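You operate a simulated robot arm through the tools that you are given. There is no shell and no other tool.

The job below is to be done with a simulated robot arm. You get a single attempt, and the scene is never put back.

TASK
Ready the outer stand: latch, slider, swing arm, brake and flag.
Fine: latch to HELD; slider to the width on the reel; push the arm fully down and let go; pointer in the green; flag to FULL.

The check looks at the end state, three seconds after you hand in, the way a careful person would. Anything else that was tipped, shoved, dropped, spilled or broken makes it a failure.

THE ROBOT
A 7-joint arm with a two-finger parallel gripper, fixed in place. Base frame: the origin is at the foot of the arm, x ahead of it, y to its left, z up. Lengths are in m, angles in rad, forces in N, time in s.
Its first joint turns from -2.897 to 2.897 rad. Payload 4.4 kg.
The TCP is the grasp point between the finger pads, 0.023 m short of the fingertips. In the tool frame z runs along the fingers and y along their closing line. Largest opening 0.094 m; finger width 0.038, thickness 0.01; the body of the gripper, 0.054 by 0.096 m, starts 0.039 m behind the TCP.
Orientation is that of the tool frame in the base frame, as [roll, pitch, yaw] about the fixed x, y, z axes, in that order (R = Rz(yaw) Ry(pitch) Rx(roll)). With the fingers straight down and closing along the base's y, the tool's x points along the base's -x, its y along +y and its z along -z.

THE INTERFACE
- The arm moves only by the tool servo_tool. Its argument "commands" is a list of rows, each a list of 2 entries, a list of its own where there are three numbers: the shift along the tool's x, y, z in m, then the turn, a rotation vector about the tool's x, y, z in rad. In form: [[[x, y, z], [wx, wy, wz]], ...]. A call has 1 to 20 rows; each row is the pose to reach, as a shift and turn from the pose commanded when the call began, along the tool's axes at that moment. "gripper" is the closure in counts, from 0 (fully open) to 255 (shut), set as the call begins (left out, the last holds). Rows are played at 5 a second. More than 0.05 m and 0.15 rad between two rows, or a gripper value outside its range, and nothing of the call is played. Where a pose cannot be reached the arm comes as near as it can. A force on the tool above 90 N (or 10 N above the force at the start of the call, whichever is more), or a blocked arm, ends the call early, and 0.2 s more pass. The fingers move at their own pace (about 0.072 m/s each) and stop on an object; they squeeze with about 40 N. The grip force told is the motor's: it shows also when the fingers shut on nothing. Time passes only in rows, and 0.2 s behind the last, so rows that repeat a pose let the fingers close. It gives the time, the measured TCP pose, the force on the tool (base axes), the opening and the grip force at its end, in the units of the frame above (readings bear some noise), with the torque about the TCP (base axes, N m) and any sound that the robot's microphone picked up.
- Cameras (640 x 400 px; columns grow to the right, rows downward): "scene" is fixed at [0.0506, 0.6502, 1.7444]; the picture's right is [-0.42, -0.91, 0.00], its down [-0.45, 0.21, -0.87] and it looks along [0.79, -0.36, -0.50] (base axes); focal length 362 px, centre (320, 200). "wrist" rides on the gripper at [0.086, 0.016, -0.074] in the tool frame; the picture's right is [-0.18, 0.98, 0.00], its down [-0.58, -0.11, -0.81] and it looks along [-0.79, -0.15, 0.59] (tool axes); focal length 243 px, centre (320, 200). There is no depth. A picture from a camera that has moved, and an enlarged one, comes with that camera's place and axes in the base frame and with its lens.
- capture(camera): a new picture of that camera. It takes no simulated time.
- close_up(camera, box): a new picture of the part [left, top, right, bottom] of that camera's present view, enlarged. It takes no simulated time.
- hand_in(): hands the job in; it is judged then, once.

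Places have to be worked out from the pictures, the camera data and where the tool is seen. Open the gripper and draw the arm clear of the work before you hand the job in, unless the task says otherwise.

The tools are called after "Call:" as a command line: name --argument value ..., lists and objects as JSON in quotes. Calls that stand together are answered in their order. servo_tool: Moves the arm, as the interface text tells. Its arguments: {"type":"object","properties":{"commands":{"type":"array","items":{"type":"array"}},"gripper":{"type":"number"}},"required":["commands"]} The other tools are called the same way: capture (camera) takes a picture; close_up (camera, box) takes an enlarged picture of a part of a camera's view; hand_in () hands the job in.

At the start:

```text
time_s: 0.0
eef_pos: [0.6339, 0.1547, 1.5045]
ee_rot: [-3.141, -0.001, -3.141]
force: [0.6, 0.1, 0.1]
ft_torque: [0.01, 0.02, 0.01]
gripper_width: 0.0939
gripper_force: 0.0
```

scene: 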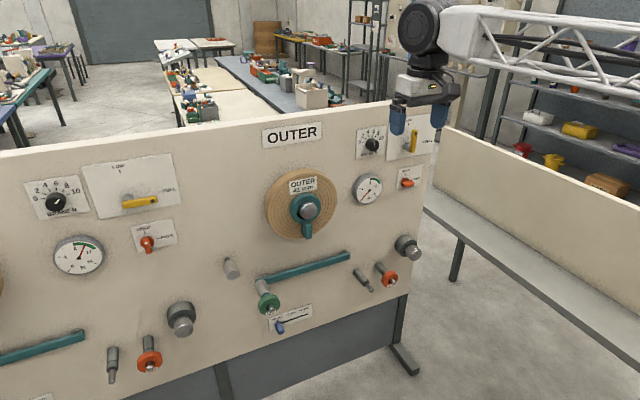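
wrist: 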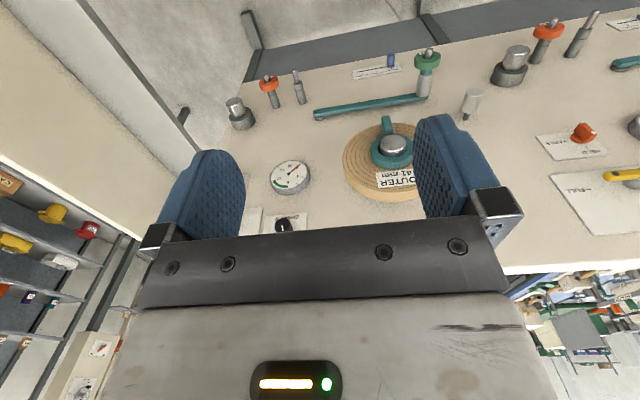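

I begin by looking closely at the panel to identify the parts of the OUTER stand.

Call:
close_up --camera "scene" --box '[340, 90, 440, 210]'

Call:
close_up --camera "scene" --box '[220, 220, 440, 350]'

Call:
close_up --camera "scene" --box '[250, 160, 350, 250]'

Call:
close_up --camera "scene" --box '[0, 140, 220, 280]'

Call:
capture --camera "wrist"

```text
3.33 times, centred on (390, 150) of scene
camera zoom: at [0.0506, 0.6502, 1.7444], right [-0.42, -0.91, 0.0], down [-0.45, 0.21, -0.87], along [0.79, -0.36, -0.5], focal length 1207 px, centre (87, 367)
```

zoom: 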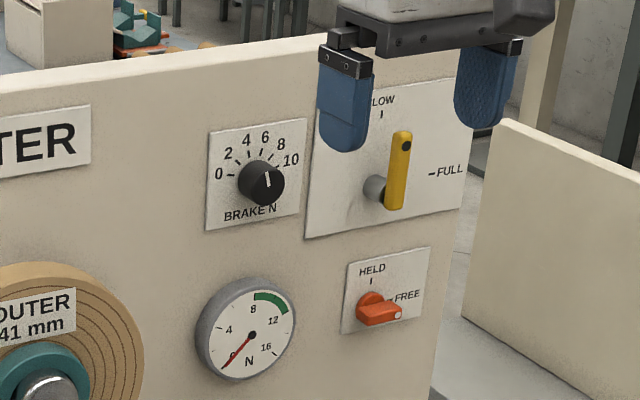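

```text
2.91 times, centred on (330, 285) of scene
camera zoom: at [0.0506, 0.6502, 1.7444], right [-0.42, -0.91, 0.0], down [-0.45, 0.21, -0.87], along [0.79, -0.36, -0.5], focal length 1053 px, centre (291, -47)
```

zoom: 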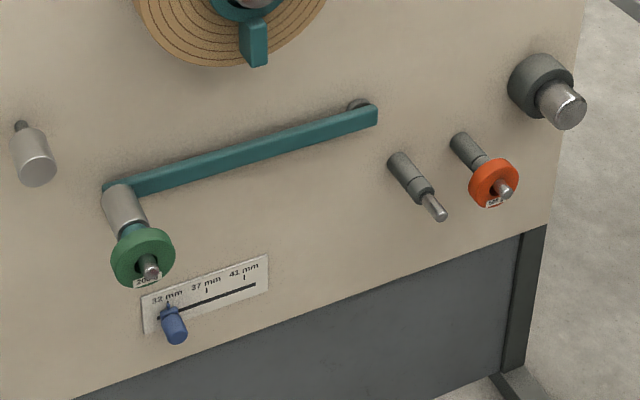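

```text
4.44 times, centred on (300, 205) of scene
camera zoom: at [0.0506, 0.6502, 1.7444], right [-0.42, -0.91, 0.0], down [-0.45, 0.21, -0.87], along [0.79, -0.36, -0.5], focal length 1609 px, centre (409, 178)
```

zoom: 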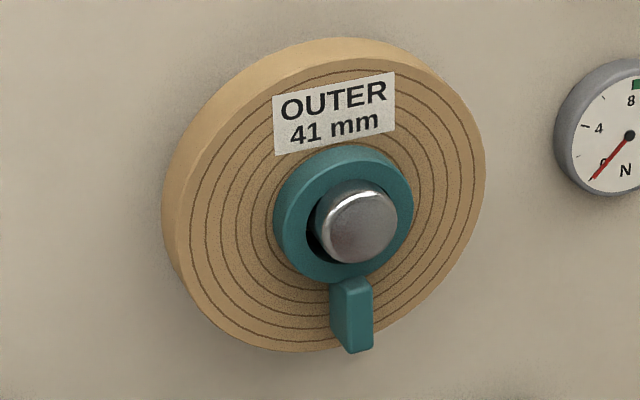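

```text
2.86 times, centred on (110, 210) of scene
camera zoom: at [0.0506, 0.6502, 1.7444], right [-0.42, -0.91, 0.0], down [-0.45, 0.21, -0.87], along [0.79, -0.36, -0.5], focal length 1035 px, centre (920, 171)
```

zoom: 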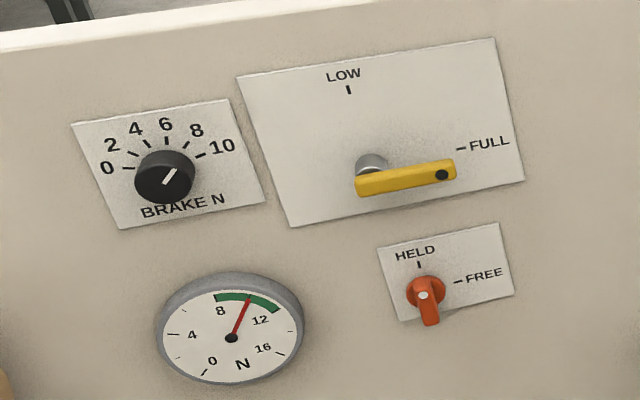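

```text
taken
camera wrist: at [0.5479, 0.1712, 1.5804], right [0.18, 0.98, 0.0], down [0.58, -0.11, 0.81], along [0.79, -0.15, -0.59], focal length 243 px, centre (320, 200)
```

wrist: 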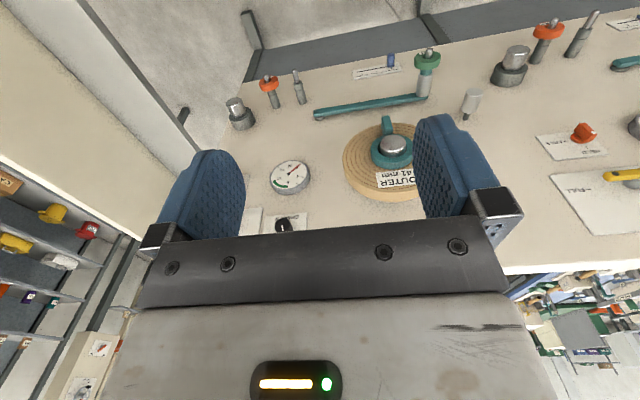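

The outer stand has a red latch at FREE, a yellow flag at LOW, a brake knob with the gauge at 0, a blue slider at 32 mm (the reel reads 41 mm) and a teal swing arm. Triangulation puts the panel front near x≈1.07–1.09. I tilt the wrist toward the panel and lower it a little for a more face-on view.

Call:
servo_tool --commands '[[[0, -0.01, 0.02], [0, -0.1, 0]], [[0, -0.02, 0.04], [0, -0.2, 0]], [[0, -0.03, 0.06], [0, -0.3, 0]], [[0, -0.04, 0.08], [0, -0.4, 0]], [[0, -0.05, 0.1], [0, -0.5, 0]], [[0, -0.05, 0.1], [0, -0.5, 0]]]'

```text
time_s: 1.4
eef_pos: [0.6348, 0.1056, 1.4032]
ee_rot: [3.141, 0.501, -3.14]
force: [-0.4, 0.0, -0.8]
ft_torque: [-0.01, -0.03, -0.02]
gripper_width: 0.094
gripper_force: 0.1
```

The arm moved as asked, and the pitch is now about 0.5 rad toward the panel. I take pictures from both cameras.

Call:
capture --camera "wrist"

Call:
capture --camera "scene"

```text
taken
camera wrist: at [0.5228, 0.1227, 1.4291], right [0.16, 0.98, 0.09], down [0.12, -0.11, 0.99], along [0.98, -0.15, -0.14], focal length 243 px, centre (320, 200)
```

wrist: 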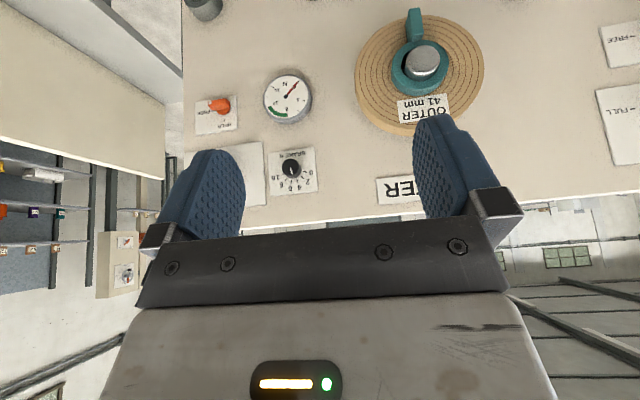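

```text
taken
```

scene: 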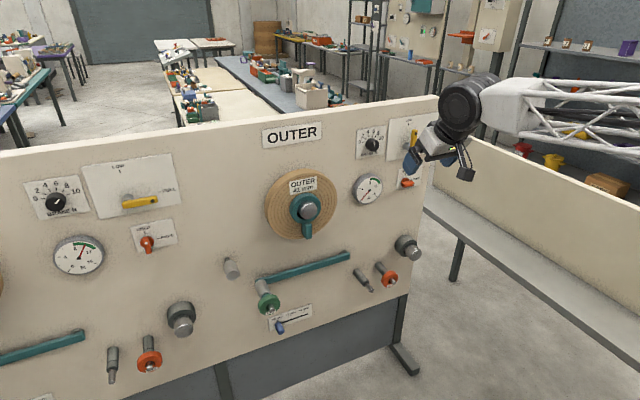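

The red latch, gauge, knob and reel are visible in the wrist view. I lower the arm about 0.3 m to view the lower parts (swing arm, slider).

Call:
servo_tool --commands '[[[0.02397, 0.01, 0.04388], [0, 0, 0]], [[0.04794, 0.02, 0.08776], [0, 0, 0]], [[0.0719, 0.02, 0.1316], [0, 0, 0]], [[0.0959, 0.02, 0.1755], [0, 0, 0]], [[0.1198, 0.02, 0.2194], [0, 0, 0]], [[0.1342, 0.02, 0.2457], [0, 0, 0]], [[0.1342, 0.02, 0.2457], [0, 0, 0]]]'

Call:
capture --camera "wrist"

Call:
capture --camera "scene"

```text
refused: row 1 steps farther than a row can; nothing moved
```

```text
taken
camera wrist: at [0.5228, 0.1227, 1.4291], right [0.16, 0.98, 0.09], down [0.12, -0.11, 0.99], along [0.98, -0.15, -0.14], focal length 243 px, centre (320, 200)
```

wrist: 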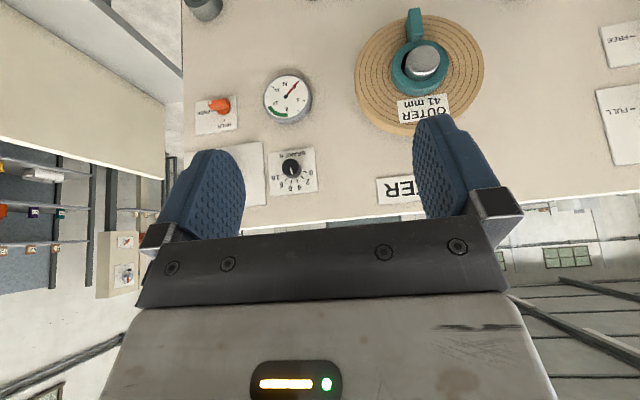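

```text
taken
```

scene: 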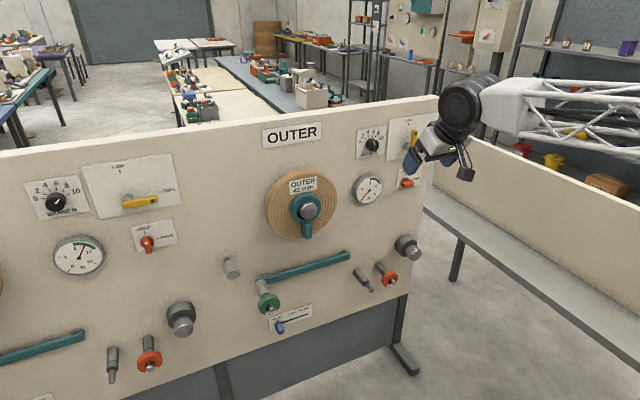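

The first row stepped slightly over 0.05 m, so the call was refused and nothing moved. I repeat the descent with smaller steps.

Call:
servo_tool --commands '[[[0.0192, 0, 0.0351], [0, 0, 0]], [[0.0384, 0, 0.0702], [0, 0, 0]], [[0.0575, 0, 0.1053], [0, 0, 0]], [[0.0767, 0, 0.1404], [0, 0, 0]], [[0.0959, 0, 0.1755], [0, 0, 0]], [[0.115, 0, 0.2106], [0, 0, 0]], [[0.1342, 0, 0.2457], [0, 0, 0]], [[0.1342, 0, 0.2457], [0, 0, 0]]]'

Call:
capture --camera "wrist"

Call:
capture --camera "scene"

```text
time_s: 3.2
eef_pos: [0.6357, 0.1046, 1.1217]
ee_rot: [3.14, 0.5, -3.141]
force: [-0.4, -0.4, -0.5]
ft_torque: [-0.01, 0.03, 0.02]
gripper_width: 0.0939
gripper_force: 0.2
```

```text
taken
camera wrist: at [0.5239, 0.1207, 1.1481], right [0.16, 0.98, 0.09], down [0.12, -0.11, 0.99], along [0.98, -0.15, -0.14], focal length 243 px, centre (320, 200)
```

wrist: 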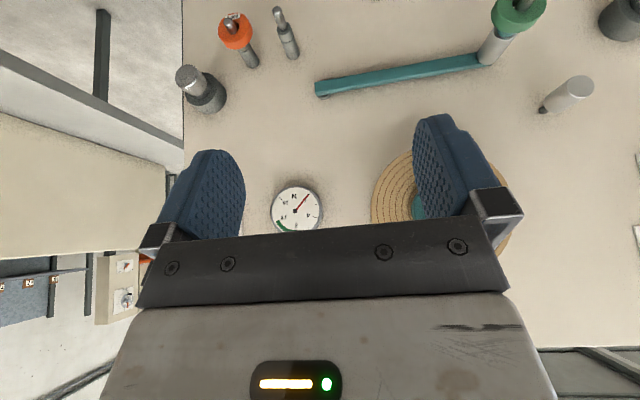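

```text
taken
```

scene: 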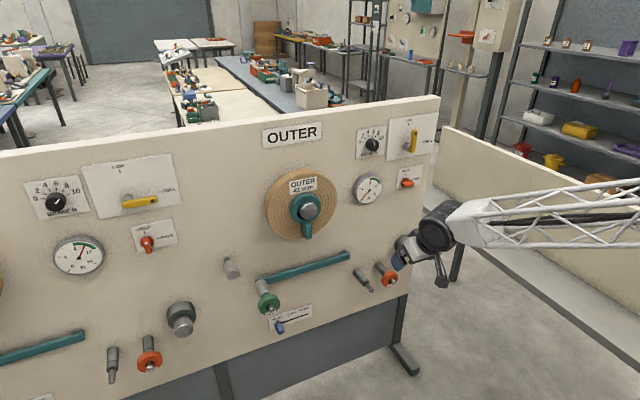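

The swing arm, spindles and gauge are now visible. I enlarge the arm ends and the slider to see where the pivot is.

Call:
close_up --camera "wrist" --box '[300, 0, 620, 130]'

Call:
close_up --camera "wrist" --box '[170, 0, 350, 130]'

Call:
close_up --camera "scene" --box '[220, 240, 360, 345]'

Call:
close_up --camera "scene" --box '[330, 220, 430, 300]'

Call:
close_up --camera "scene" --box '[340, 95, 440, 215]'

Call:
close_up --camera "scene" --box '[0, 290, 200, 400]'

```text
2.00 times, centred on (460, 65) of wrist
camera zoom: at [0.5239, 0.1207, 1.1481], right [0.16, 0.98, 0.09], down [0.12, -0.11, 0.99], along [0.98, -0.15, -0.14], focal length 485 px, centre (40, 470)
```

zoom: 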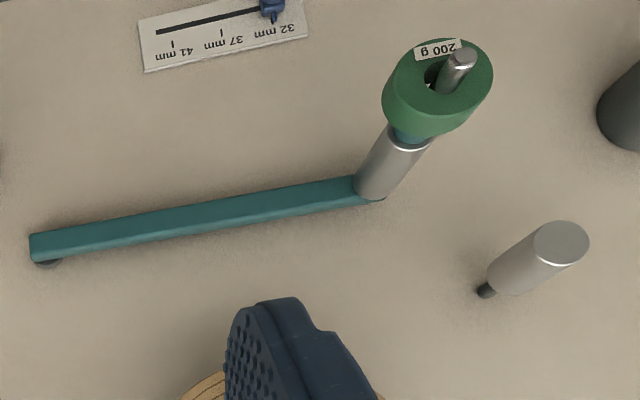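

```text
3.08 times, centred on (260, 65) of wrist
camera zoom: at [0.5239, 0.1207, 1.1481], right [0.16, 0.98, 0.09], down [0.12, -0.11, 0.99], along [0.98, -0.15, -0.14], focal length 746 px, centre (505, 615)
```

zoom: 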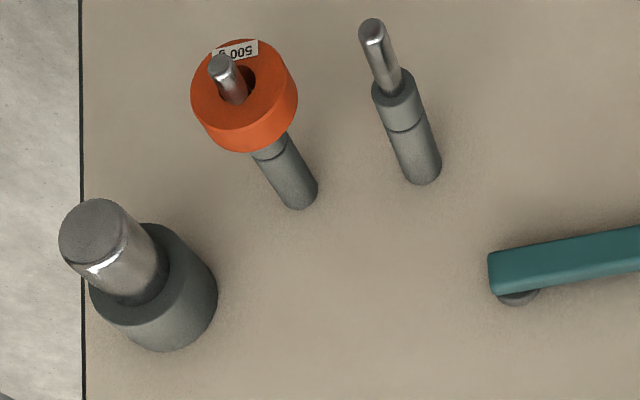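

```text
3.81 times, centred on (290, 292) of scene
camera zoom: at [0.0506, 0.6502, 1.7444], right [-0.42, -0.91, 0.0], down [-0.45, 0.21, -0.87], along [0.79, -0.36, -0.5], focal length 1380 px, centre (434, -152)
```

zoom: 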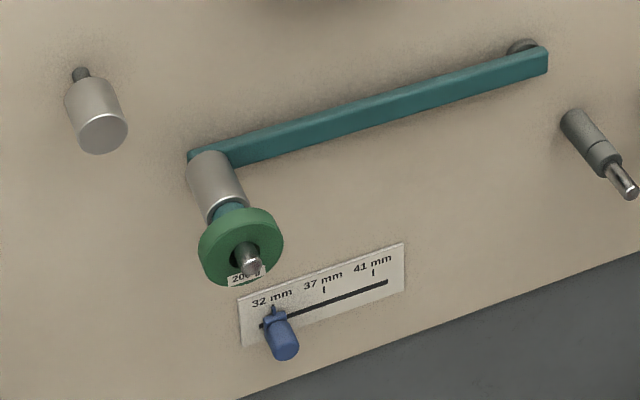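

```text
5.00 times, centred on (380, 260) of scene
camera zoom: at [0.0506, 0.6502, 1.7444], right [-0.42, -0.91, 0.0], down [-0.45, 0.21, -0.87], along [0.79, -0.36, -0.5], focal length 1811 px, centre (20, -100)
```

zoom: 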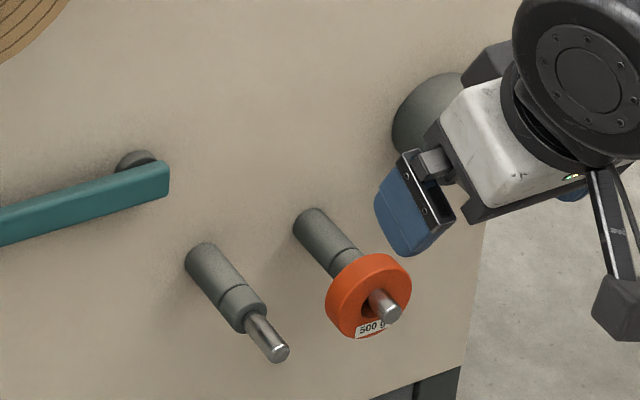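

```text
3.33 times, centred on (390, 155) of scene
camera zoom: at [0.0506, 0.6502, 1.7444], right [-0.42, -0.91, 0.0], down [-0.45, 0.21, -0.87], along [0.79, -0.36, -0.5], focal length 1207 px, centre (87, 350)
```

zoom: 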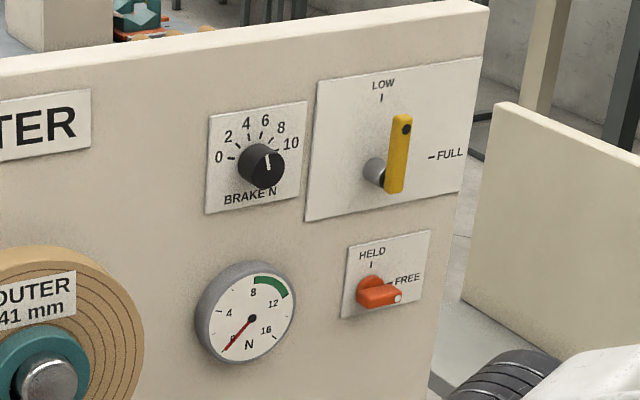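

```text
3.20 times, centred on (100, 345) of scene
camera zoom: at [0.0506, 0.6502, 1.7444], right [-0.42, -0.91, 0.0], down [-0.45, 0.21, -0.87], along [0.79, -0.36, -0.5], focal length 1159 px, centre (1024, -264)
```

zoom: 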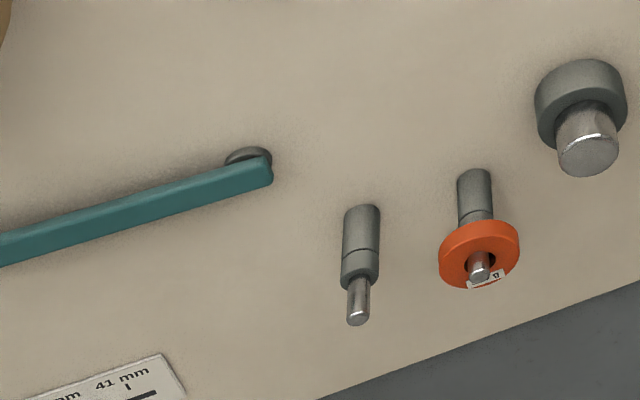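

The free end of the swing arm is on the +y side and carries a loose 200 g weight; the pivot is at the -y end (y≈0.06, z≈0.82). I enlarge the latch, knob and flag (and the left stand's latch as a reference) to learn their shapes.

Call:
close_up --camera "scene" --box '[390, 160, 430, 195]'

Call:
close_up --camera "scene" --box '[130, 215, 180, 260]'

Call:
close_up --camera "scene" --box '[350, 105, 440, 165]'

Call:
close_up --camera "scene" --box '[345, 165, 395, 210]'

Call:
close_up --camera "scene" --box '[15, 150, 185, 220]'

```text
11.43 times, centred on (410, 178) of scene
camera zoom: at [0.0506, 0.6502, 1.7444], right [-0.42, -0.91, 0.0], down [-0.45, 0.21, -0.87], along [0.79, -0.36, -0.5], focal length 4138 px, centre (-709, 457)
```

zoom: 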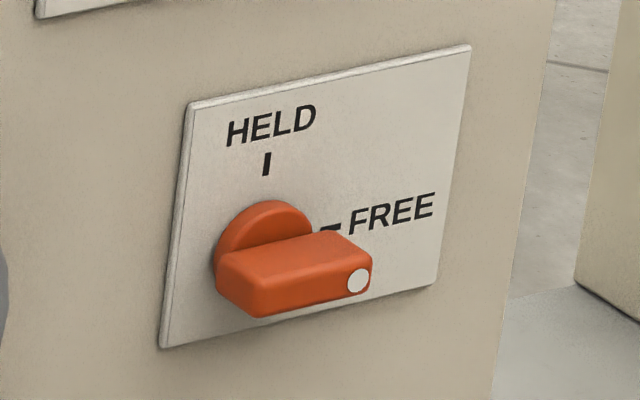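

```text
8.89 times, centred on (155, 238) of scene
camera zoom: at [0.0506, 0.6502, 1.7444], right [-0.42, -0.91, 0.0], down [-0.45, 0.21, -0.87], along [0.79, -0.36, -0.5], focal length 3219 px, centre (1787, -133)
```

zoom: 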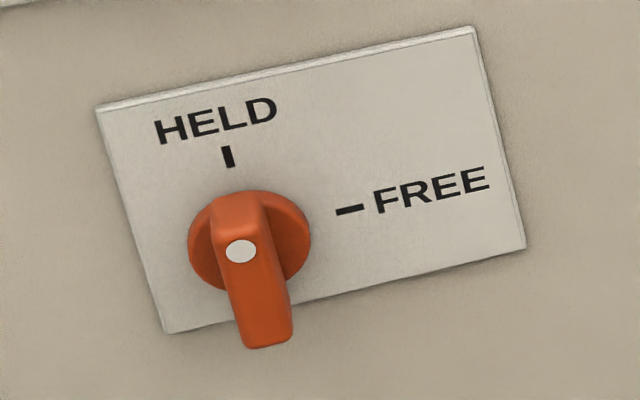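

```text
6.67 times, centred on (395, 135) of scene
camera zoom: at [0.0506, 0.6502, 1.7444], right [-0.42, -0.91, 0.0], down [-0.45, 0.21, -0.87], along [0.79, -0.36, -0.5], focal length 2414 px, centre (-180, 633)
```

zoom: 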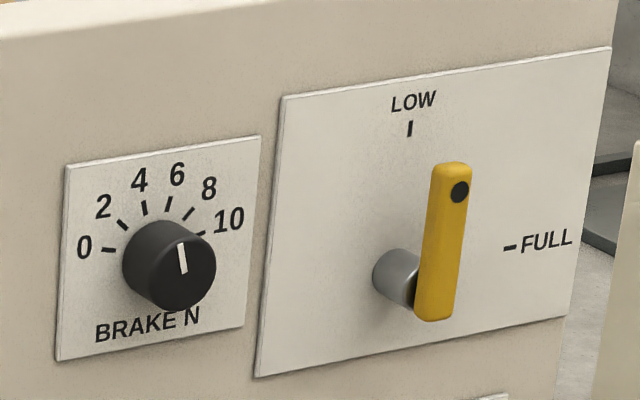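

```text
8.89 times, centred on (370, 188) of scene
camera zoom: at [0.0506, 0.6502, 1.7444], right [-0.42, -0.91, 0.0], down [-0.45, 0.21, -0.87], along [0.79, -0.36, -0.5], focal length 3219 px, centre (-124, 311)
```

zoom: 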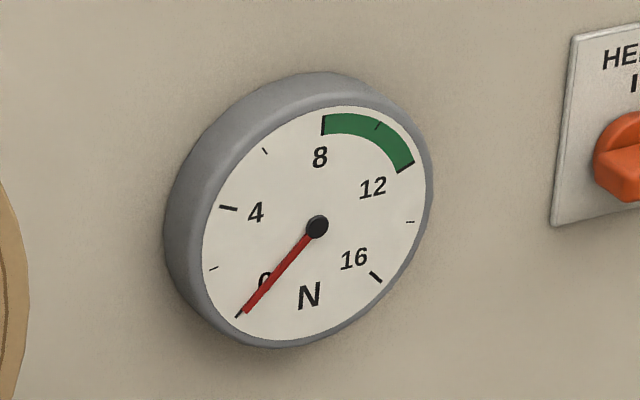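

```text
3.76 times, centred on (100, 185) of scene
camera zoom: at [0.0506, 0.6502, 1.7444], right [-0.42, -0.91, 0.0], down [-0.45, 0.21, -0.87], along [0.79, -0.36, -0.5], focal length 1363 px, centre (1148, 256)
```

zoom: 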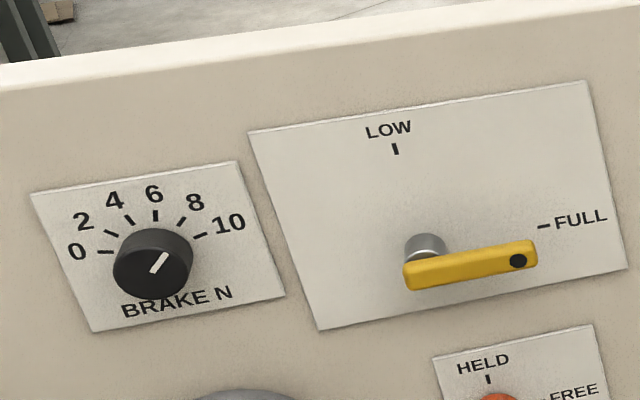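

The latch is a short bar handle with a white dot at the FREE end, centred near (1.053, -0.193, 1.085); it needs a 90° turn counter-clockwise seen from the front. I bring the tool to point straight at the panel (+x) while moving to the latch's y and z, still far from the panel.

Call:
servo_tool --commands '[[[0.0022, -0.037, 0.0041], [0, -0.134, 0]], [[0.0044, -0.074, 0.0082], [0, -0.268, 0]], [[0.0066, -0.111, 0.0123], [0, -0.402, 0]], [[0.0088, -0.148, 0.0164], [0, -0.536, 0]], [[0.011, -0.185, 0.0205], [0, -0.67, 0]], [[0.0132, -0.222, 0.0246], [0, -0.804, 0]], [[0.0154, -0.26, 0.0287], [0, -0.938, 0]], [[0.0177, -0.298, 0.0325], [0, -1.0708, 0]], [[0.0177, -0.298, 0.0325], [0, -1.0708, 0]]]'

Call:
capture --camera "scene"

Call:
capture --camera "wrist"

```text
time_s: 5.2
eef_pos: [0.6354, -0.1939, 1.0873]
ee_rot: [-0.56, 1.567, -0.562]
force: [-0.3, -0.3, 0.9]
ft_torque: [-0.02, -0.03, 0.04]
gripper_width: 0.0942
gripper_force: 0.0
```

```text
taken
```

scene: 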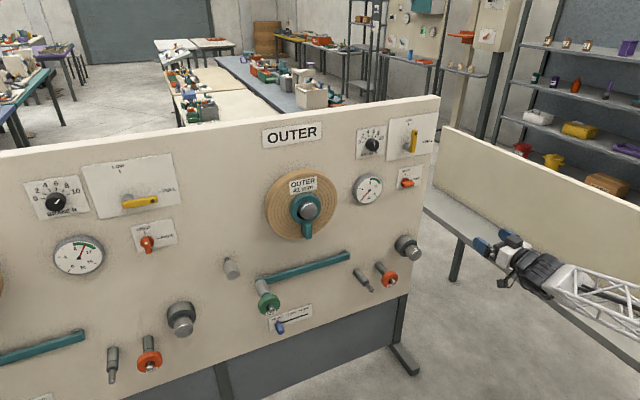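

```text
taken
camera wrist: at [0.5611, -0.1774, 1.0034], right [0.0, 0.98, 0.18], down [-0.81, -0.11, 0.58], along [0.59, -0.15, 0.79], focal length 243 px, centre (320, 200)
```

wrist: 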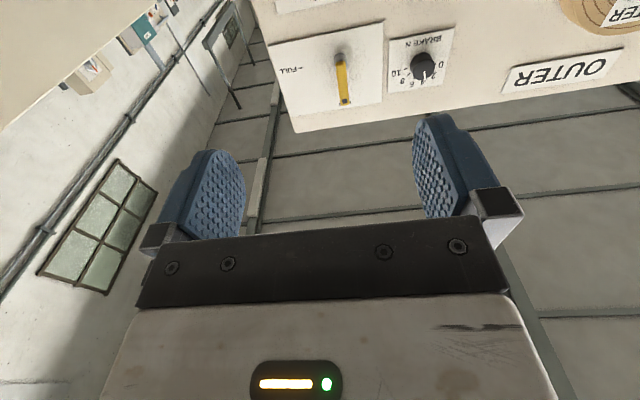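

The tool now points at +x, and the flag and brake knob are visible (flag dot near (1.032, -0.181, 1.303)). For the latch I roll the gripper +90° so the fingers close vertically, and advance to x≈0.90.

Call:
servo_tool --commands '[[[0, 0, 0.024], [0, 0, 0.1428]], [[0, 0, 0.048], [0, 0, 0.2856]], [[0, 0, 0.072], [0, 0, 0.4284]], [[0, 0, 0.096], [0, 0, 0.5712]], [[0, 0, 0.12], [0, 0, 0.714]], [[0, 0, 0.144], [0, 0, 0.8568]], [[0, 0, 0.168], [0, 0, 0.9996]], [[0, 0, 0.192], [0, 0, 1.1424]], [[0, 0, 0.216], [0, 0, 1.2852]], [[0, 0, 0.24], [0, 0, 1.428]], [[0, 0, 0.264], [0, 0, 1.5708]], [[0, 0, 0.264], [0, 0, 1.5708]]]'

Call:
capture --camera "wrist"

Call:
capture --camera "scene"

```text
time_s: 7.8
eef_pos: [0.8978, -0.1935, 1.0886]
ee_rot: [1.57, -0.002, 1.571]
force: [0.2, 0.1, -0.6]
ft_torque: [-0.01, -0.02, -0.01]
gripper_width: 0.094
gripper_force: 0.1
```

```text
taken
camera wrist: at [0.8235, -0.1061, 1.1058], right [0.0, -0.19, 0.98], down [-0.81, -0.58, -0.11], along [0.59, -0.79, -0.15], focal length 243 px, centre (320, 200)
```

wrist: 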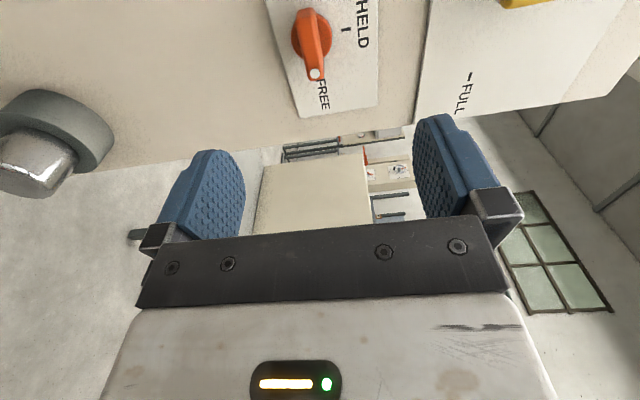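

```text
taken
```

scene: 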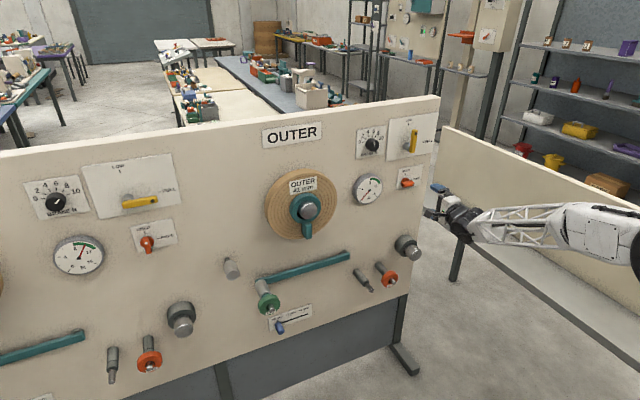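

The gripper is at (0.898, -0.1935, 1.0886), vertical closing, and the latch lies ahead between the fingers. I enlarge the latch in the wrist view to get its centre precisely.

Call:
close_up --camera "wrist" --box '[250, -20, 390, 120]'

Call:
close_up --camera "scene" --box '[390, 160, 450, 220]'

```text
refused: -20 is not a number from 0 to 400
```

```text
6.67 times, centred on (420, 190) of scene
camera zoom: at [0.0506, 0.6502, 1.7444], right [-0.42, -0.91, 0.0], down [-0.45, 0.21, -0.87], along [0.79, -0.36, -0.5], focal length 2414 px, centre (-347, 267)
```

zoom: 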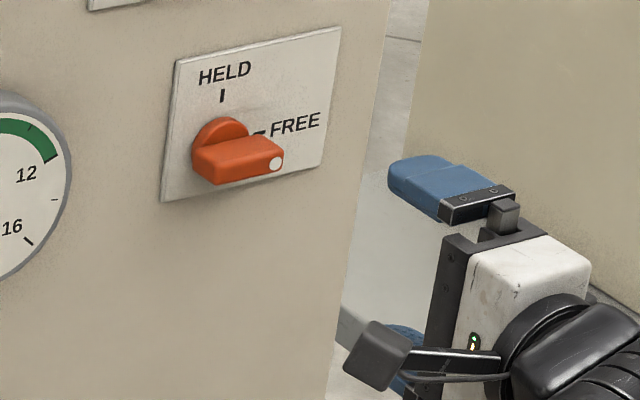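

The box must stay within the frame, so I repeat the wrist close-up with valid limits.

Call:
close_up --camera "wrist" --box '[250, 0, 390, 90]'

```text
4.44 times, centred on (320, 45) of wrist
camera zoom: at [0.8235, -0.1061, 1.1058], right [0.0, -0.19, 0.98], down [-0.81, -0.58, -0.11], along [0.59, -0.79, -0.15], focal length 1078 px, centre (320, 889)
```

zoom: 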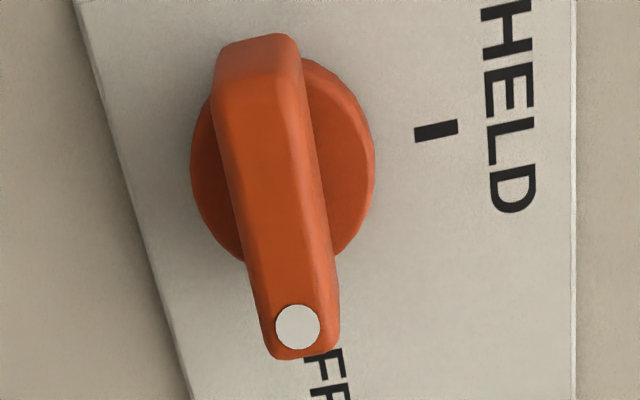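

From the close-up the bar's axis is at y≈-0.191, z≈1.0825, front face x≈1.042, 47 mm long and about 15 mm wide. I advance so the fingertips reach x≈1.06, straddling the bar, with the gripper still open.

Call:
servo_tool --commands '[[[0.0005, -0.0033, 0.035], [0, 0, 0]], [[0.001, -0.0065, 0.07], [0, 0, 0]], [[0.001, -0.0065, 0.1], [0, 0, 0]], [[0.001, -0.0065, 0.12], [0, 0, 0]], [[0.001, -0.0065, 0.139], [0, 0, 0]], [[0.001, -0.0065, 0.139], [0, 0, 0]]]' --gripper 0

Call:
capture --camera "wrist"

Call:
close_up --camera "scene" --box '[370, 140, 450, 220]'

```text
time_s: 9.2
eef_pos: [1.0372, -0.1927, 1.0815]
ee_rot: [1.57, 0.0, 1.57]
force: [0.4, -0.4, 0.4]
ft_torque: [0.02, 0.01, 0.01]
gripper_width: 0.094
gripper_force: 0.1
```

```text
taken
camera wrist: at [0.9629, -0.1057, 1.0996], right [0.0, -0.18, 0.98], down [-0.81, -0.58, -0.11], along [0.59, -0.79, -0.15], focal length 243 px, centre (320, 200)
```

wrist: 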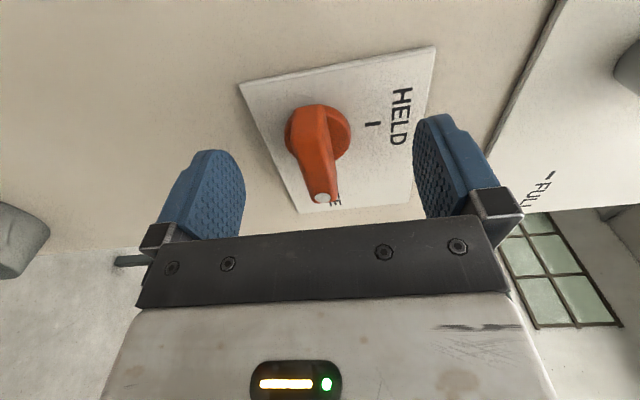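

```text
5.00 times, centred on (410, 180) of scene
camera zoom: at [0.0506, 0.6502, 1.7444], right [-0.42, -0.91, 0.0], down [-0.45, 0.21, -0.87], along [0.79, -0.36, -0.5], focal length 1811 px, centre (-130, 300)
```

zoom: 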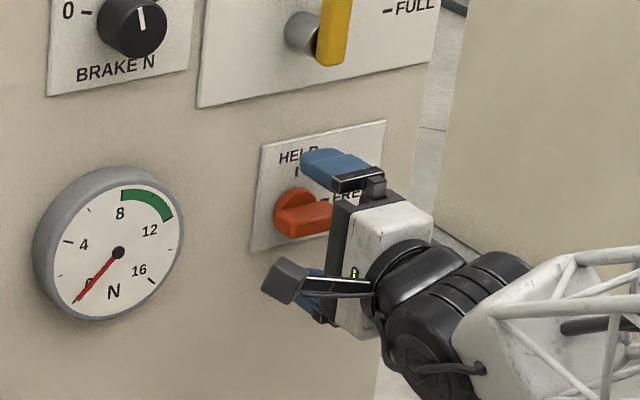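

The fingers straddle the bar with no contact force. I close the gripper and let it settle.

Call:
servo_tool --commands '[[[0, 0.0005, 0], [0, 0, 0]], [[0, 0.0005, 0], [0, 0, 0]], [[0, 0.0005, 0], [0, 0, 0]], [[0, 0.0005, 0], [0, 0, 0]], [[0, 0.0005, 0], [0, 0, 0]], [[0, 0.0005, 0], [0, 0, 0]]]' --gripper 255

Call:
capture --camera "wrist"

```text
time_s: 10.6
eef_pos: [1.0362, -0.1935, 1.0806]
ee_rot: [1.573, 0.001, 1.572]
force: [1.1, 0.2, -18.0]
ft_torque: [0.02, 0.04, -0.01]
gripper_width: 0.0159
gripper_force: 45.2
```

```text
taken
camera wrist: at [0.9625, -0.1057, 1.0979], right [0.0, -0.18, 0.98], down [-0.81, -0.58, -0.11], along [0.59, -0.79, -0.15], focal length 243 px, centre (320, 200)
```

wrist: 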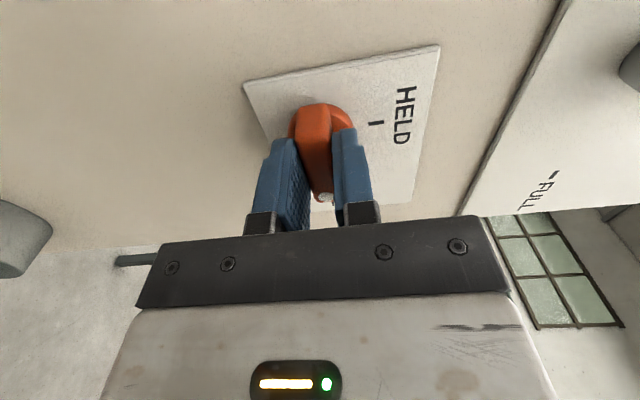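

The fingers hold the bar (15.9 mm), with an 18 N vertical offset force, so the bar's centre is about 2 mm lower than commanded. I shift down 2 mm and turn -90° about the tool axis toward HELD.

Call:
servo_tool --commands '[[[0, -0.002, 0], [0, 0, 0]], [[0, -0.002, 0], [0, 0, -0.131]], [[0, -0.002, 0], [0, 0, -0.262]], [[0, -0.002, 0], [0, 0, -0.393]], [[0, -0.002, 0], [0, 0, -0.524]], [[0, -0.002, 0], [0, 0, -0.655]], [[0, -0.002, 0], [0, 0, -0.786]], [[0, -0.002, 0], [0, 0, -0.917]], [[0, -0.002, 0], [0, 0, -1.048]], [[0, -0.002, 0], [0, 0, -1.179]], [[0, -0.002, 0], [0, 0, -1.31]], [[0, -0.002, 0], [0, 0, -1.441]], [[0, -0.002, 0], [0, 0, -1.571]], [[0, -0.002, 0], [0, 0, -1.571]], [[0, -0.002, 0], [0, 0, -1.571]]]'

Call:
capture --camera "wrist"

Call:
close_up --camera "scene" --box '[340, 120, 440, 220]'

```text
time_s: 13.8
eef_pos: [1.0374, -0.1947, 1.0786]
ee_rot: [3.084, 1.568, 3.083]
force: [-21.8, -71.2, -35.2]
ft_torque: [0.13, 0.69, -0.97]
gripper_width: 0.0159
gripper_force: 45.2
```

```text
taken
camera wrist: at [0.9626, -0.178, 0.993], right [0.0, 0.98, 0.18], down [-0.81, -0.11, 0.58], along [0.59, -0.15, 0.79], focal length 243 px, centre (320, 200)
```

wrist: 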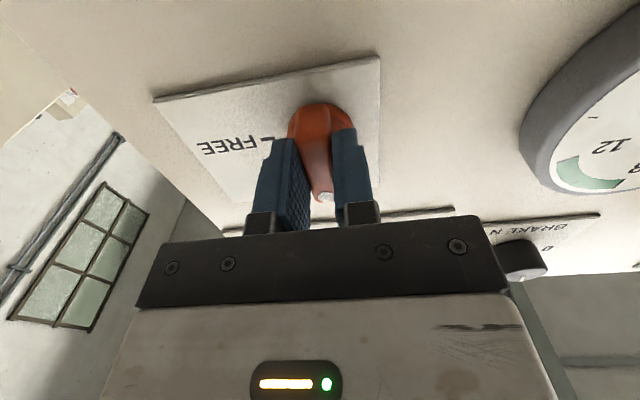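

```text
4.00 times, centred on (390, 170) of scene
camera zoom: at [0.0506, 0.6502, 1.7444], right [-0.42, -0.91, 0.0], down [-0.45, 0.21, -0.87], along [0.79, -0.36, -0.5], focal length 1448 px, centre (40, 320)
```

zoom: 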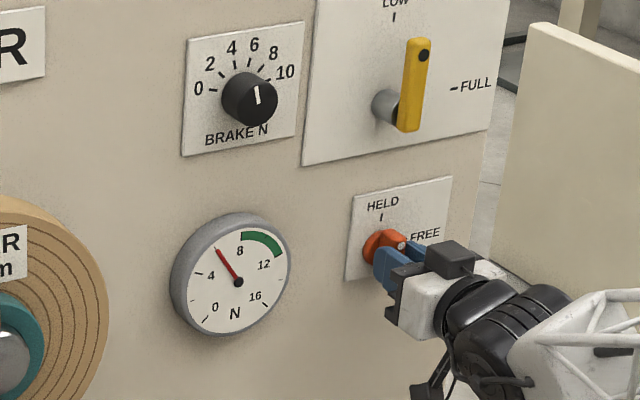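

The bar has turned to vertical and the gauge has risen to about 6 N, but a lateral force shows my turning axis was about 2–3 mm off. I relax the command toward -y and slightly down before releasing.

Call:
servo_tool --commands '[[[0.001, -0.001, 0], [0, 0, 0]], [[0.0015, -0.002, 0], [0, 0, 0]], [[0.0015, -0.002, 0], [0, 0, 0]]]'

Call:
close_up --camera "wrist" --box '[240, 60, 400, 220]'

Call:
close_up --camera "scene" --box '[390, 160, 430, 195]'

```text
time_s: 14.6
eef_pos: [1.0379, -0.1952, 1.0773]
ee_rot: [-2.913, 1.57, -2.913]
force: [-32.8, -52.9, -23.9]
ft_torque: [0.1, 0.33, -0.92]
gripper_width: 0.016
gripper_force: 45.1
```

```text
2.50 times, centred on (320, 140) of wrist
camera zoom: at [0.9632, -0.1782, 0.9933], right [0.0, 0.98, 0.18], down [-0.81, -0.11, 0.58], along [0.59, -0.15, 0.79], focal length 606 px, centre (320, 350)
```

zoom: 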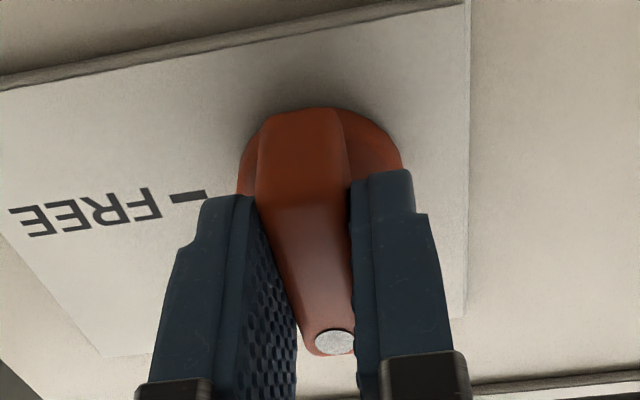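

```text
11.43 times, centred on (410, 178) of scene
camera zoom: at [0.0506, 0.6502, 1.7444], right [-0.42, -0.91, 0.0], down [-0.45, 0.21, -0.87], along [0.79, -0.36, -0.5], focal length 4138 px, centre (-709, 457)
```

zoom: 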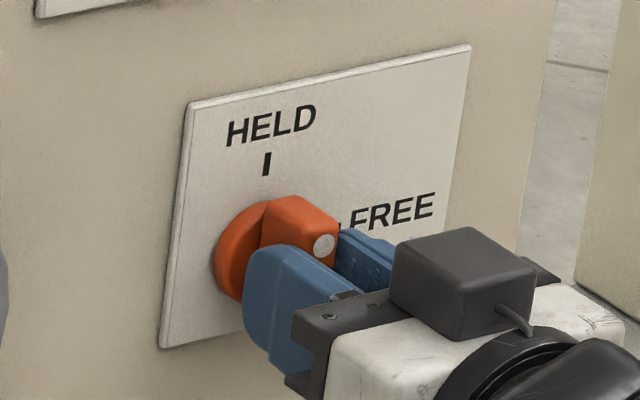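

Force drops about 9 N per mm, so I keep relaxing toward -y and back off slightly in x.

Call:
servo_tool --commands '[[[0.001, -0.002, -0.001], [0, 0, 0]], [[0.002, -0.004, -0.002], [0, 0, 0]], [[0.002, -0.004, -0.002], [0, 0, 0]]]'

```text
time_s: 15.4
eef_pos: [1.0364, -0.1957, 1.0791]
ee_rot: [-0.373, 1.567, -0.369]
force: [41.1, 12.4, -5.6]
ft_torque: [0.18, 0.05, -0.62]
gripper_width: 0.0163
gripper_force: 45.0
```

Forces are now small laterally, with only the axial one remaining. I nudge back slightly to null them and open the gripper to release.

Call:
servo_tool --commands '[[[0, 0.0007, 0.001], [0, 0, 0]], [[0, 0.0007, 0.001], [0, 0, 0]]]'

Call:
servo_tool --commands '[[[0, 0, 0], [0, 0, 0]], [[0, 0, 0], [0, 0, 0]], [[0, 0, 0], [0, 0, 0]], [[0, 0, 0], [0, 0, 0]]]' --gripper 0

Call:
close_up --camera "wrist" --box '[240, 60, 400, 220]'

Call:
close_up --camera "scene" --box '[345, 150, 435, 215]'

```text
time_s: 16.0
eef_pos: [1.0369, -0.195, 1.0796]
ee_rot: [-0.441, 1.566, -0.436]
force: [3.2, 46.2, 10.3]
ft_torque: [0.28, -1.39, 0.42]
gripper_width: 0.0161
gripper_force: 44.9
```

```text
time_s: 17.0
eef_pos: [1.0362, -0.1988, 1.0756]
ee_rot: [-2.183, 1.571, -2.182]
force: [-0.8, 0.1, -0.1]
ft_torque: [-0.01, -0.02, -0.03]
gripper_width: 0.0942
gripper_force: 0.1
```

```text
2.50 times, centred on (320, 140) of wrist
camera zoom: at [0.9616, -0.1812, 0.9911], right [0.0, 0.98, 0.18], down [-0.81, -0.11, 0.58], along [0.59, -0.15, 0.79], focal length 606 px, centre (320, 350)
```

zoom: 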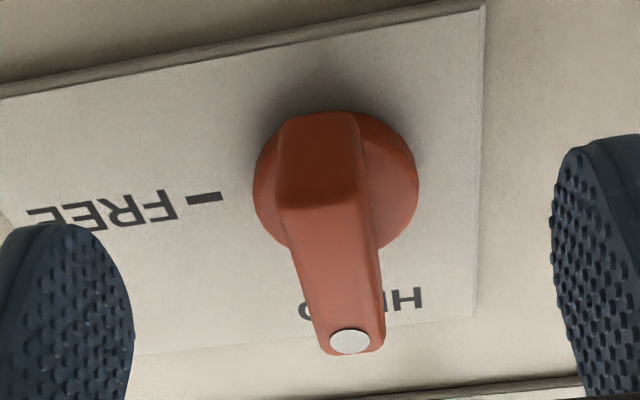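

```text
6.15 times, centred on (390, 182) of scene
camera zoom: at [0.0506, 0.6502, 1.7444], right [-0.42, -0.91, 0.0], down [-0.45, 0.21, -0.87], along [0.79, -0.36, -0.5], focal length 2228 px, centre (-111, 308)
```

zoom: 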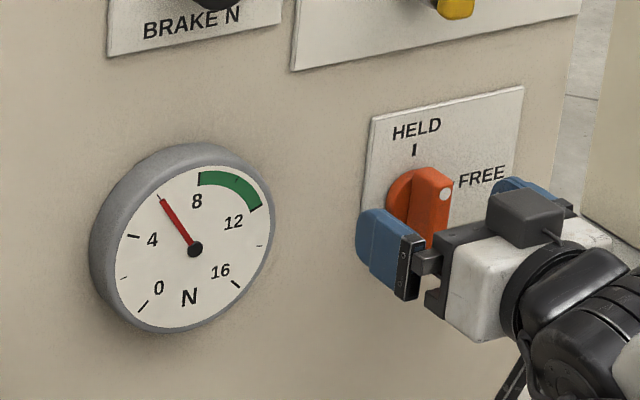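

The latch bar stands vertical with its dot up at HELD, and the gauge now reads about 6 N. I withdraw straight back to x≈0.75 before moving to the slider.

Call:
servo_tool --commands '[[[0, 0.002, -0.02], [0, 0, 0]], [[0, 0.004, -0.05], [0, 0, 0]], [[0, 0.004, -0.09], [0, 0, 0]], [[0, 0.004, -0.13], [0, 0, 0]], [[0, 0.004, -0.17], [0, 0, 0]], [[0, 0.004, -0.21], [0, 0, 0]], [[0, 0.004, -0.25], [0, 0, 0]], [[0, 0.004, -0.286], [0, 0, 0]], [[0, 0.004, -0.286], [0, 0, 0]]]'

Call:
capture --camera "scene"

Call:
close_up --camera "scene" --box '[390, 160, 430, 195]'

Call:
close_up --camera "scene" --box '[345, 165, 395, 210]'

```text
time_s: 19.0
eef_pos: [0.752, -0.1919, 1.0764]
ee_rot: [1.884, 1.57, 1.884]
force: [-0.2, 0.8, 0.7]
ft_torque: [-0.04, 0.0, 0.03]
gripper_width: 0.094
gripper_force: 0.1
```

```text
taken
```

scene: 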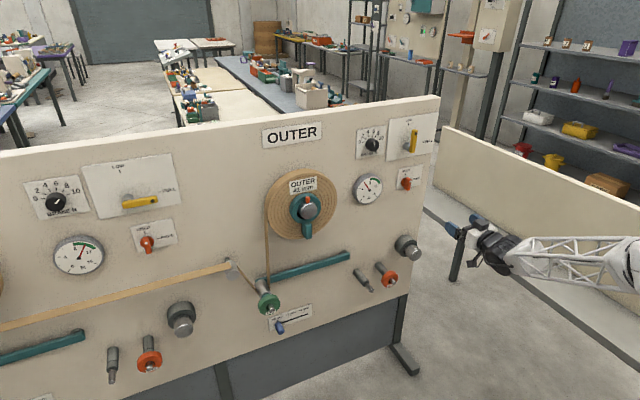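

```text
11.43 times, centred on (410, 178) of scene
camera zoom: at [0.0506, 0.6502, 1.7444], right [-0.42, -0.91, 0.0], down [-0.45, 0.21, -0.87], along [0.79, -0.36, -0.5], focal length 4138 px, centre (-709, 457)
```

zoom: 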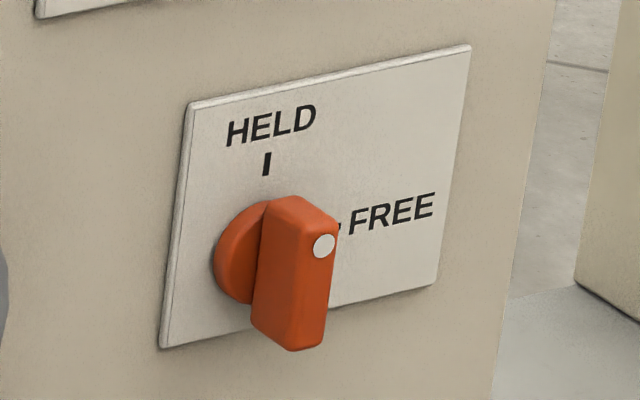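

```text
8.89 times, centred on (370, 188) of scene
camera zoom: at [0.0506, 0.6502, 1.7444], right [-0.42, -0.91, 0.0], down [-0.45, 0.21, -0.87], along [0.79, -0.36, -0.5], focal length 3219 px, centre (-124, 311)
```

zoom: 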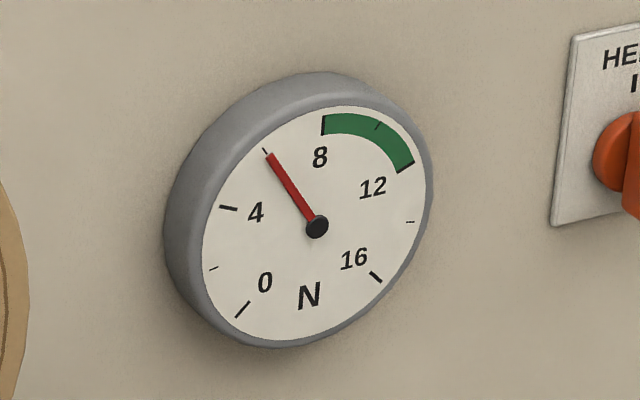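

The latch is at HELD (bar parallel to the plate's vertical edges) and a tape now runs from the reel over the arm roller and idler; the gauge reads 6 N. I look closely at the tape path, arm and slider before moving down.

Call:
close_up --camera "scene" --box '[210, 180, 370, 345]'

Call:
close_up --camera "scene" --box '[250, 290, 320, 340]'

Call:
capture --camera "wrist"

```text
2.42 times, centred on (290, 262) of scene
camera zoom: at [0.0506, 0.6502, 1.7444], right [-0.42, -0.91, 0.0], down [-0.45, 0.21, -0.87], along [0.79, -0.36, -0.5], focal length 878 px, centre (393, 48)
```

zoom: 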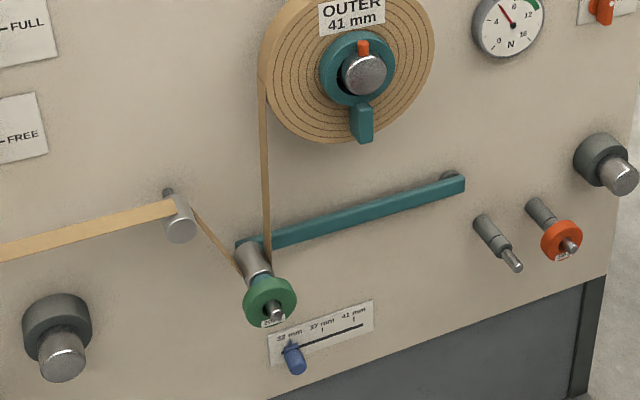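

```text
8.00 times, centred on (285, 315) of scene
camera zoom: at [0.0506, 0.6502, 1.7444], right [-0.42, -0.91, 0.0], down [-0.45, 0.21, -0.87], along [0.79, -0.36, -0.5], focal length 2897 px, centre (600, -720)
```

zoom: 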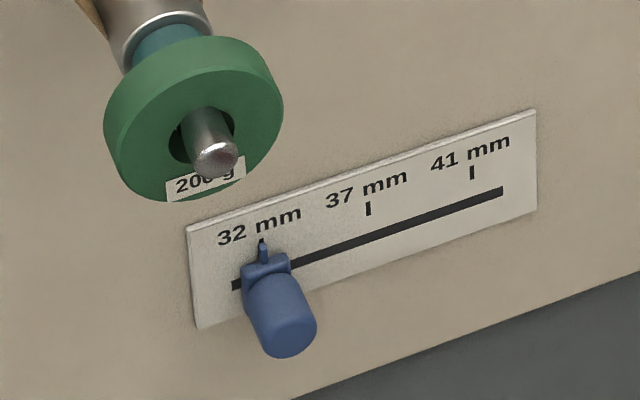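

```text
taken
camera wrist: at [0.6765, -0.1744, 0.9912], right [0.0, 0.98, 0.18], down [-0.81, -0.11, 0.58], along [0.59, -0.15, 0.79], focal length 243 px, centre (320, 200)
```

wrist: 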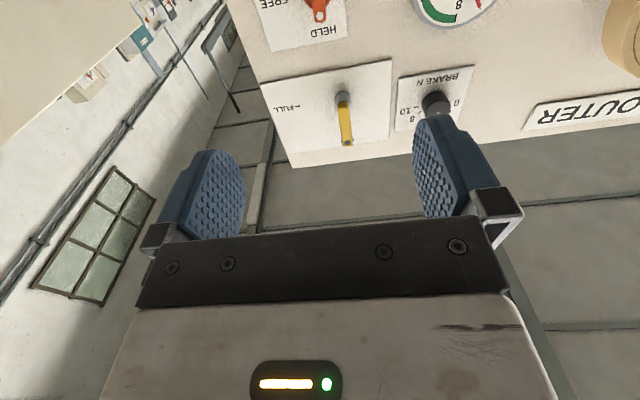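

The slider's 32 mm tick is at y≈0.369 and the 41 mm tick at y≈0.251; the slot is at z≈0.540 and the knob front at x≈1.033. I move at safe distance (x≈0.75) down to in front of the slider knob.

Call:
servo_tool --commands '[[[0.0268, 0.028, 0], [0, 0, 0]], [[0.0535, 0.0561, 0], [0, 0, 0]], [[0.0803, 0.0841, 0], [0, 0, 0]], [[0.107, 0.1122, 0], [0, 0, 0]], [[0.1338, 0.1402, 0], [0, 0, 0]], [[0.1605, 0.1683, 0], [0, 0, 0]], [[0.1873, 0.1963, 0], [0, 0, 0]], [[0.214, 0.2244, 0], [0, 0, 0]], [[0.2408, 0.2524, 0], [0, 0, 0]], [[0.2675, 0.2805, 0], [0, 0, 0]], [[0.2943, 0.3085, 0], [0, 0, 0]], [[0.321, 0.3366, 0], [0, 0, 0]], [[0.3478, 0.3646, 0], [0, 0, 0]], [[0.3745, 0.3927, 0], [0, 0, 0]], [[0.4013, 0.4207, 0], [0, 0, 0]], [[0.428, 0.4488, 0], [0, 0, 0]], [[0.4548, 0.4768, 0], [0, 0, 0]], [[0.4815, 0.5049, 0], [0, 0, 0]], [[0.5083, 0.5329, 0], [0, 0, 0]], [[0.535, 0.561, 0], [0, 0, 0]]]'

Call:
capture --camera "wrist"

Call:
capture --camera "scene"

```text
time_s: 23.2
eef_pos: [0.8407, 0.1343, 0.5532]
ee_rot: [2.609, 1.524, 2.976]
force: [0.2, 0.2, 0.3]
ft_torque: [0.02, -0.03, 0.0]
gripper_width: 0.0939
gripper_force: 0.1
out of reach, approached as far as the arm can: row 4, 5, 6, 7, 8, 9, 10, 11, 12, 13, 14, 15, 16, 17, 18, 19, 20
```

```text
taken
camera wrist: at [0.7619, 0.1235, 0.4716], right [-0.34, 0.92, 0.21], down [-0.69, -0.39, 0.61], along [0.64, 0.07, 0.76], focal length 243 px, centre (320, 200)
```

wrist: 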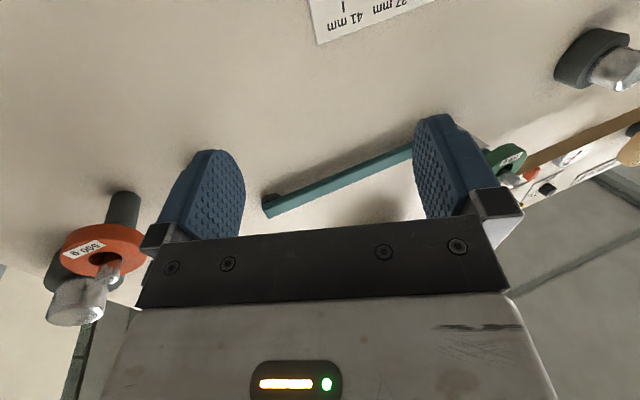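

```text
taken
```

scene: 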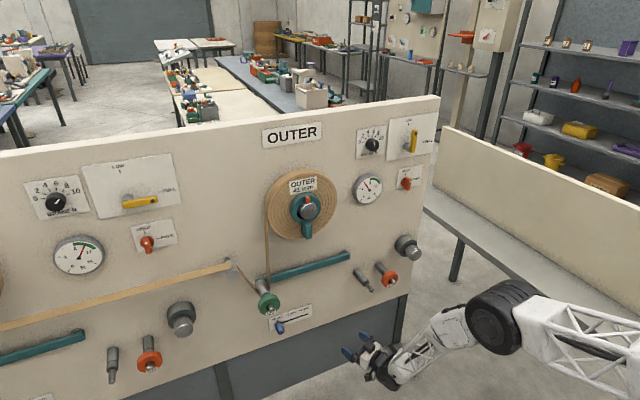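

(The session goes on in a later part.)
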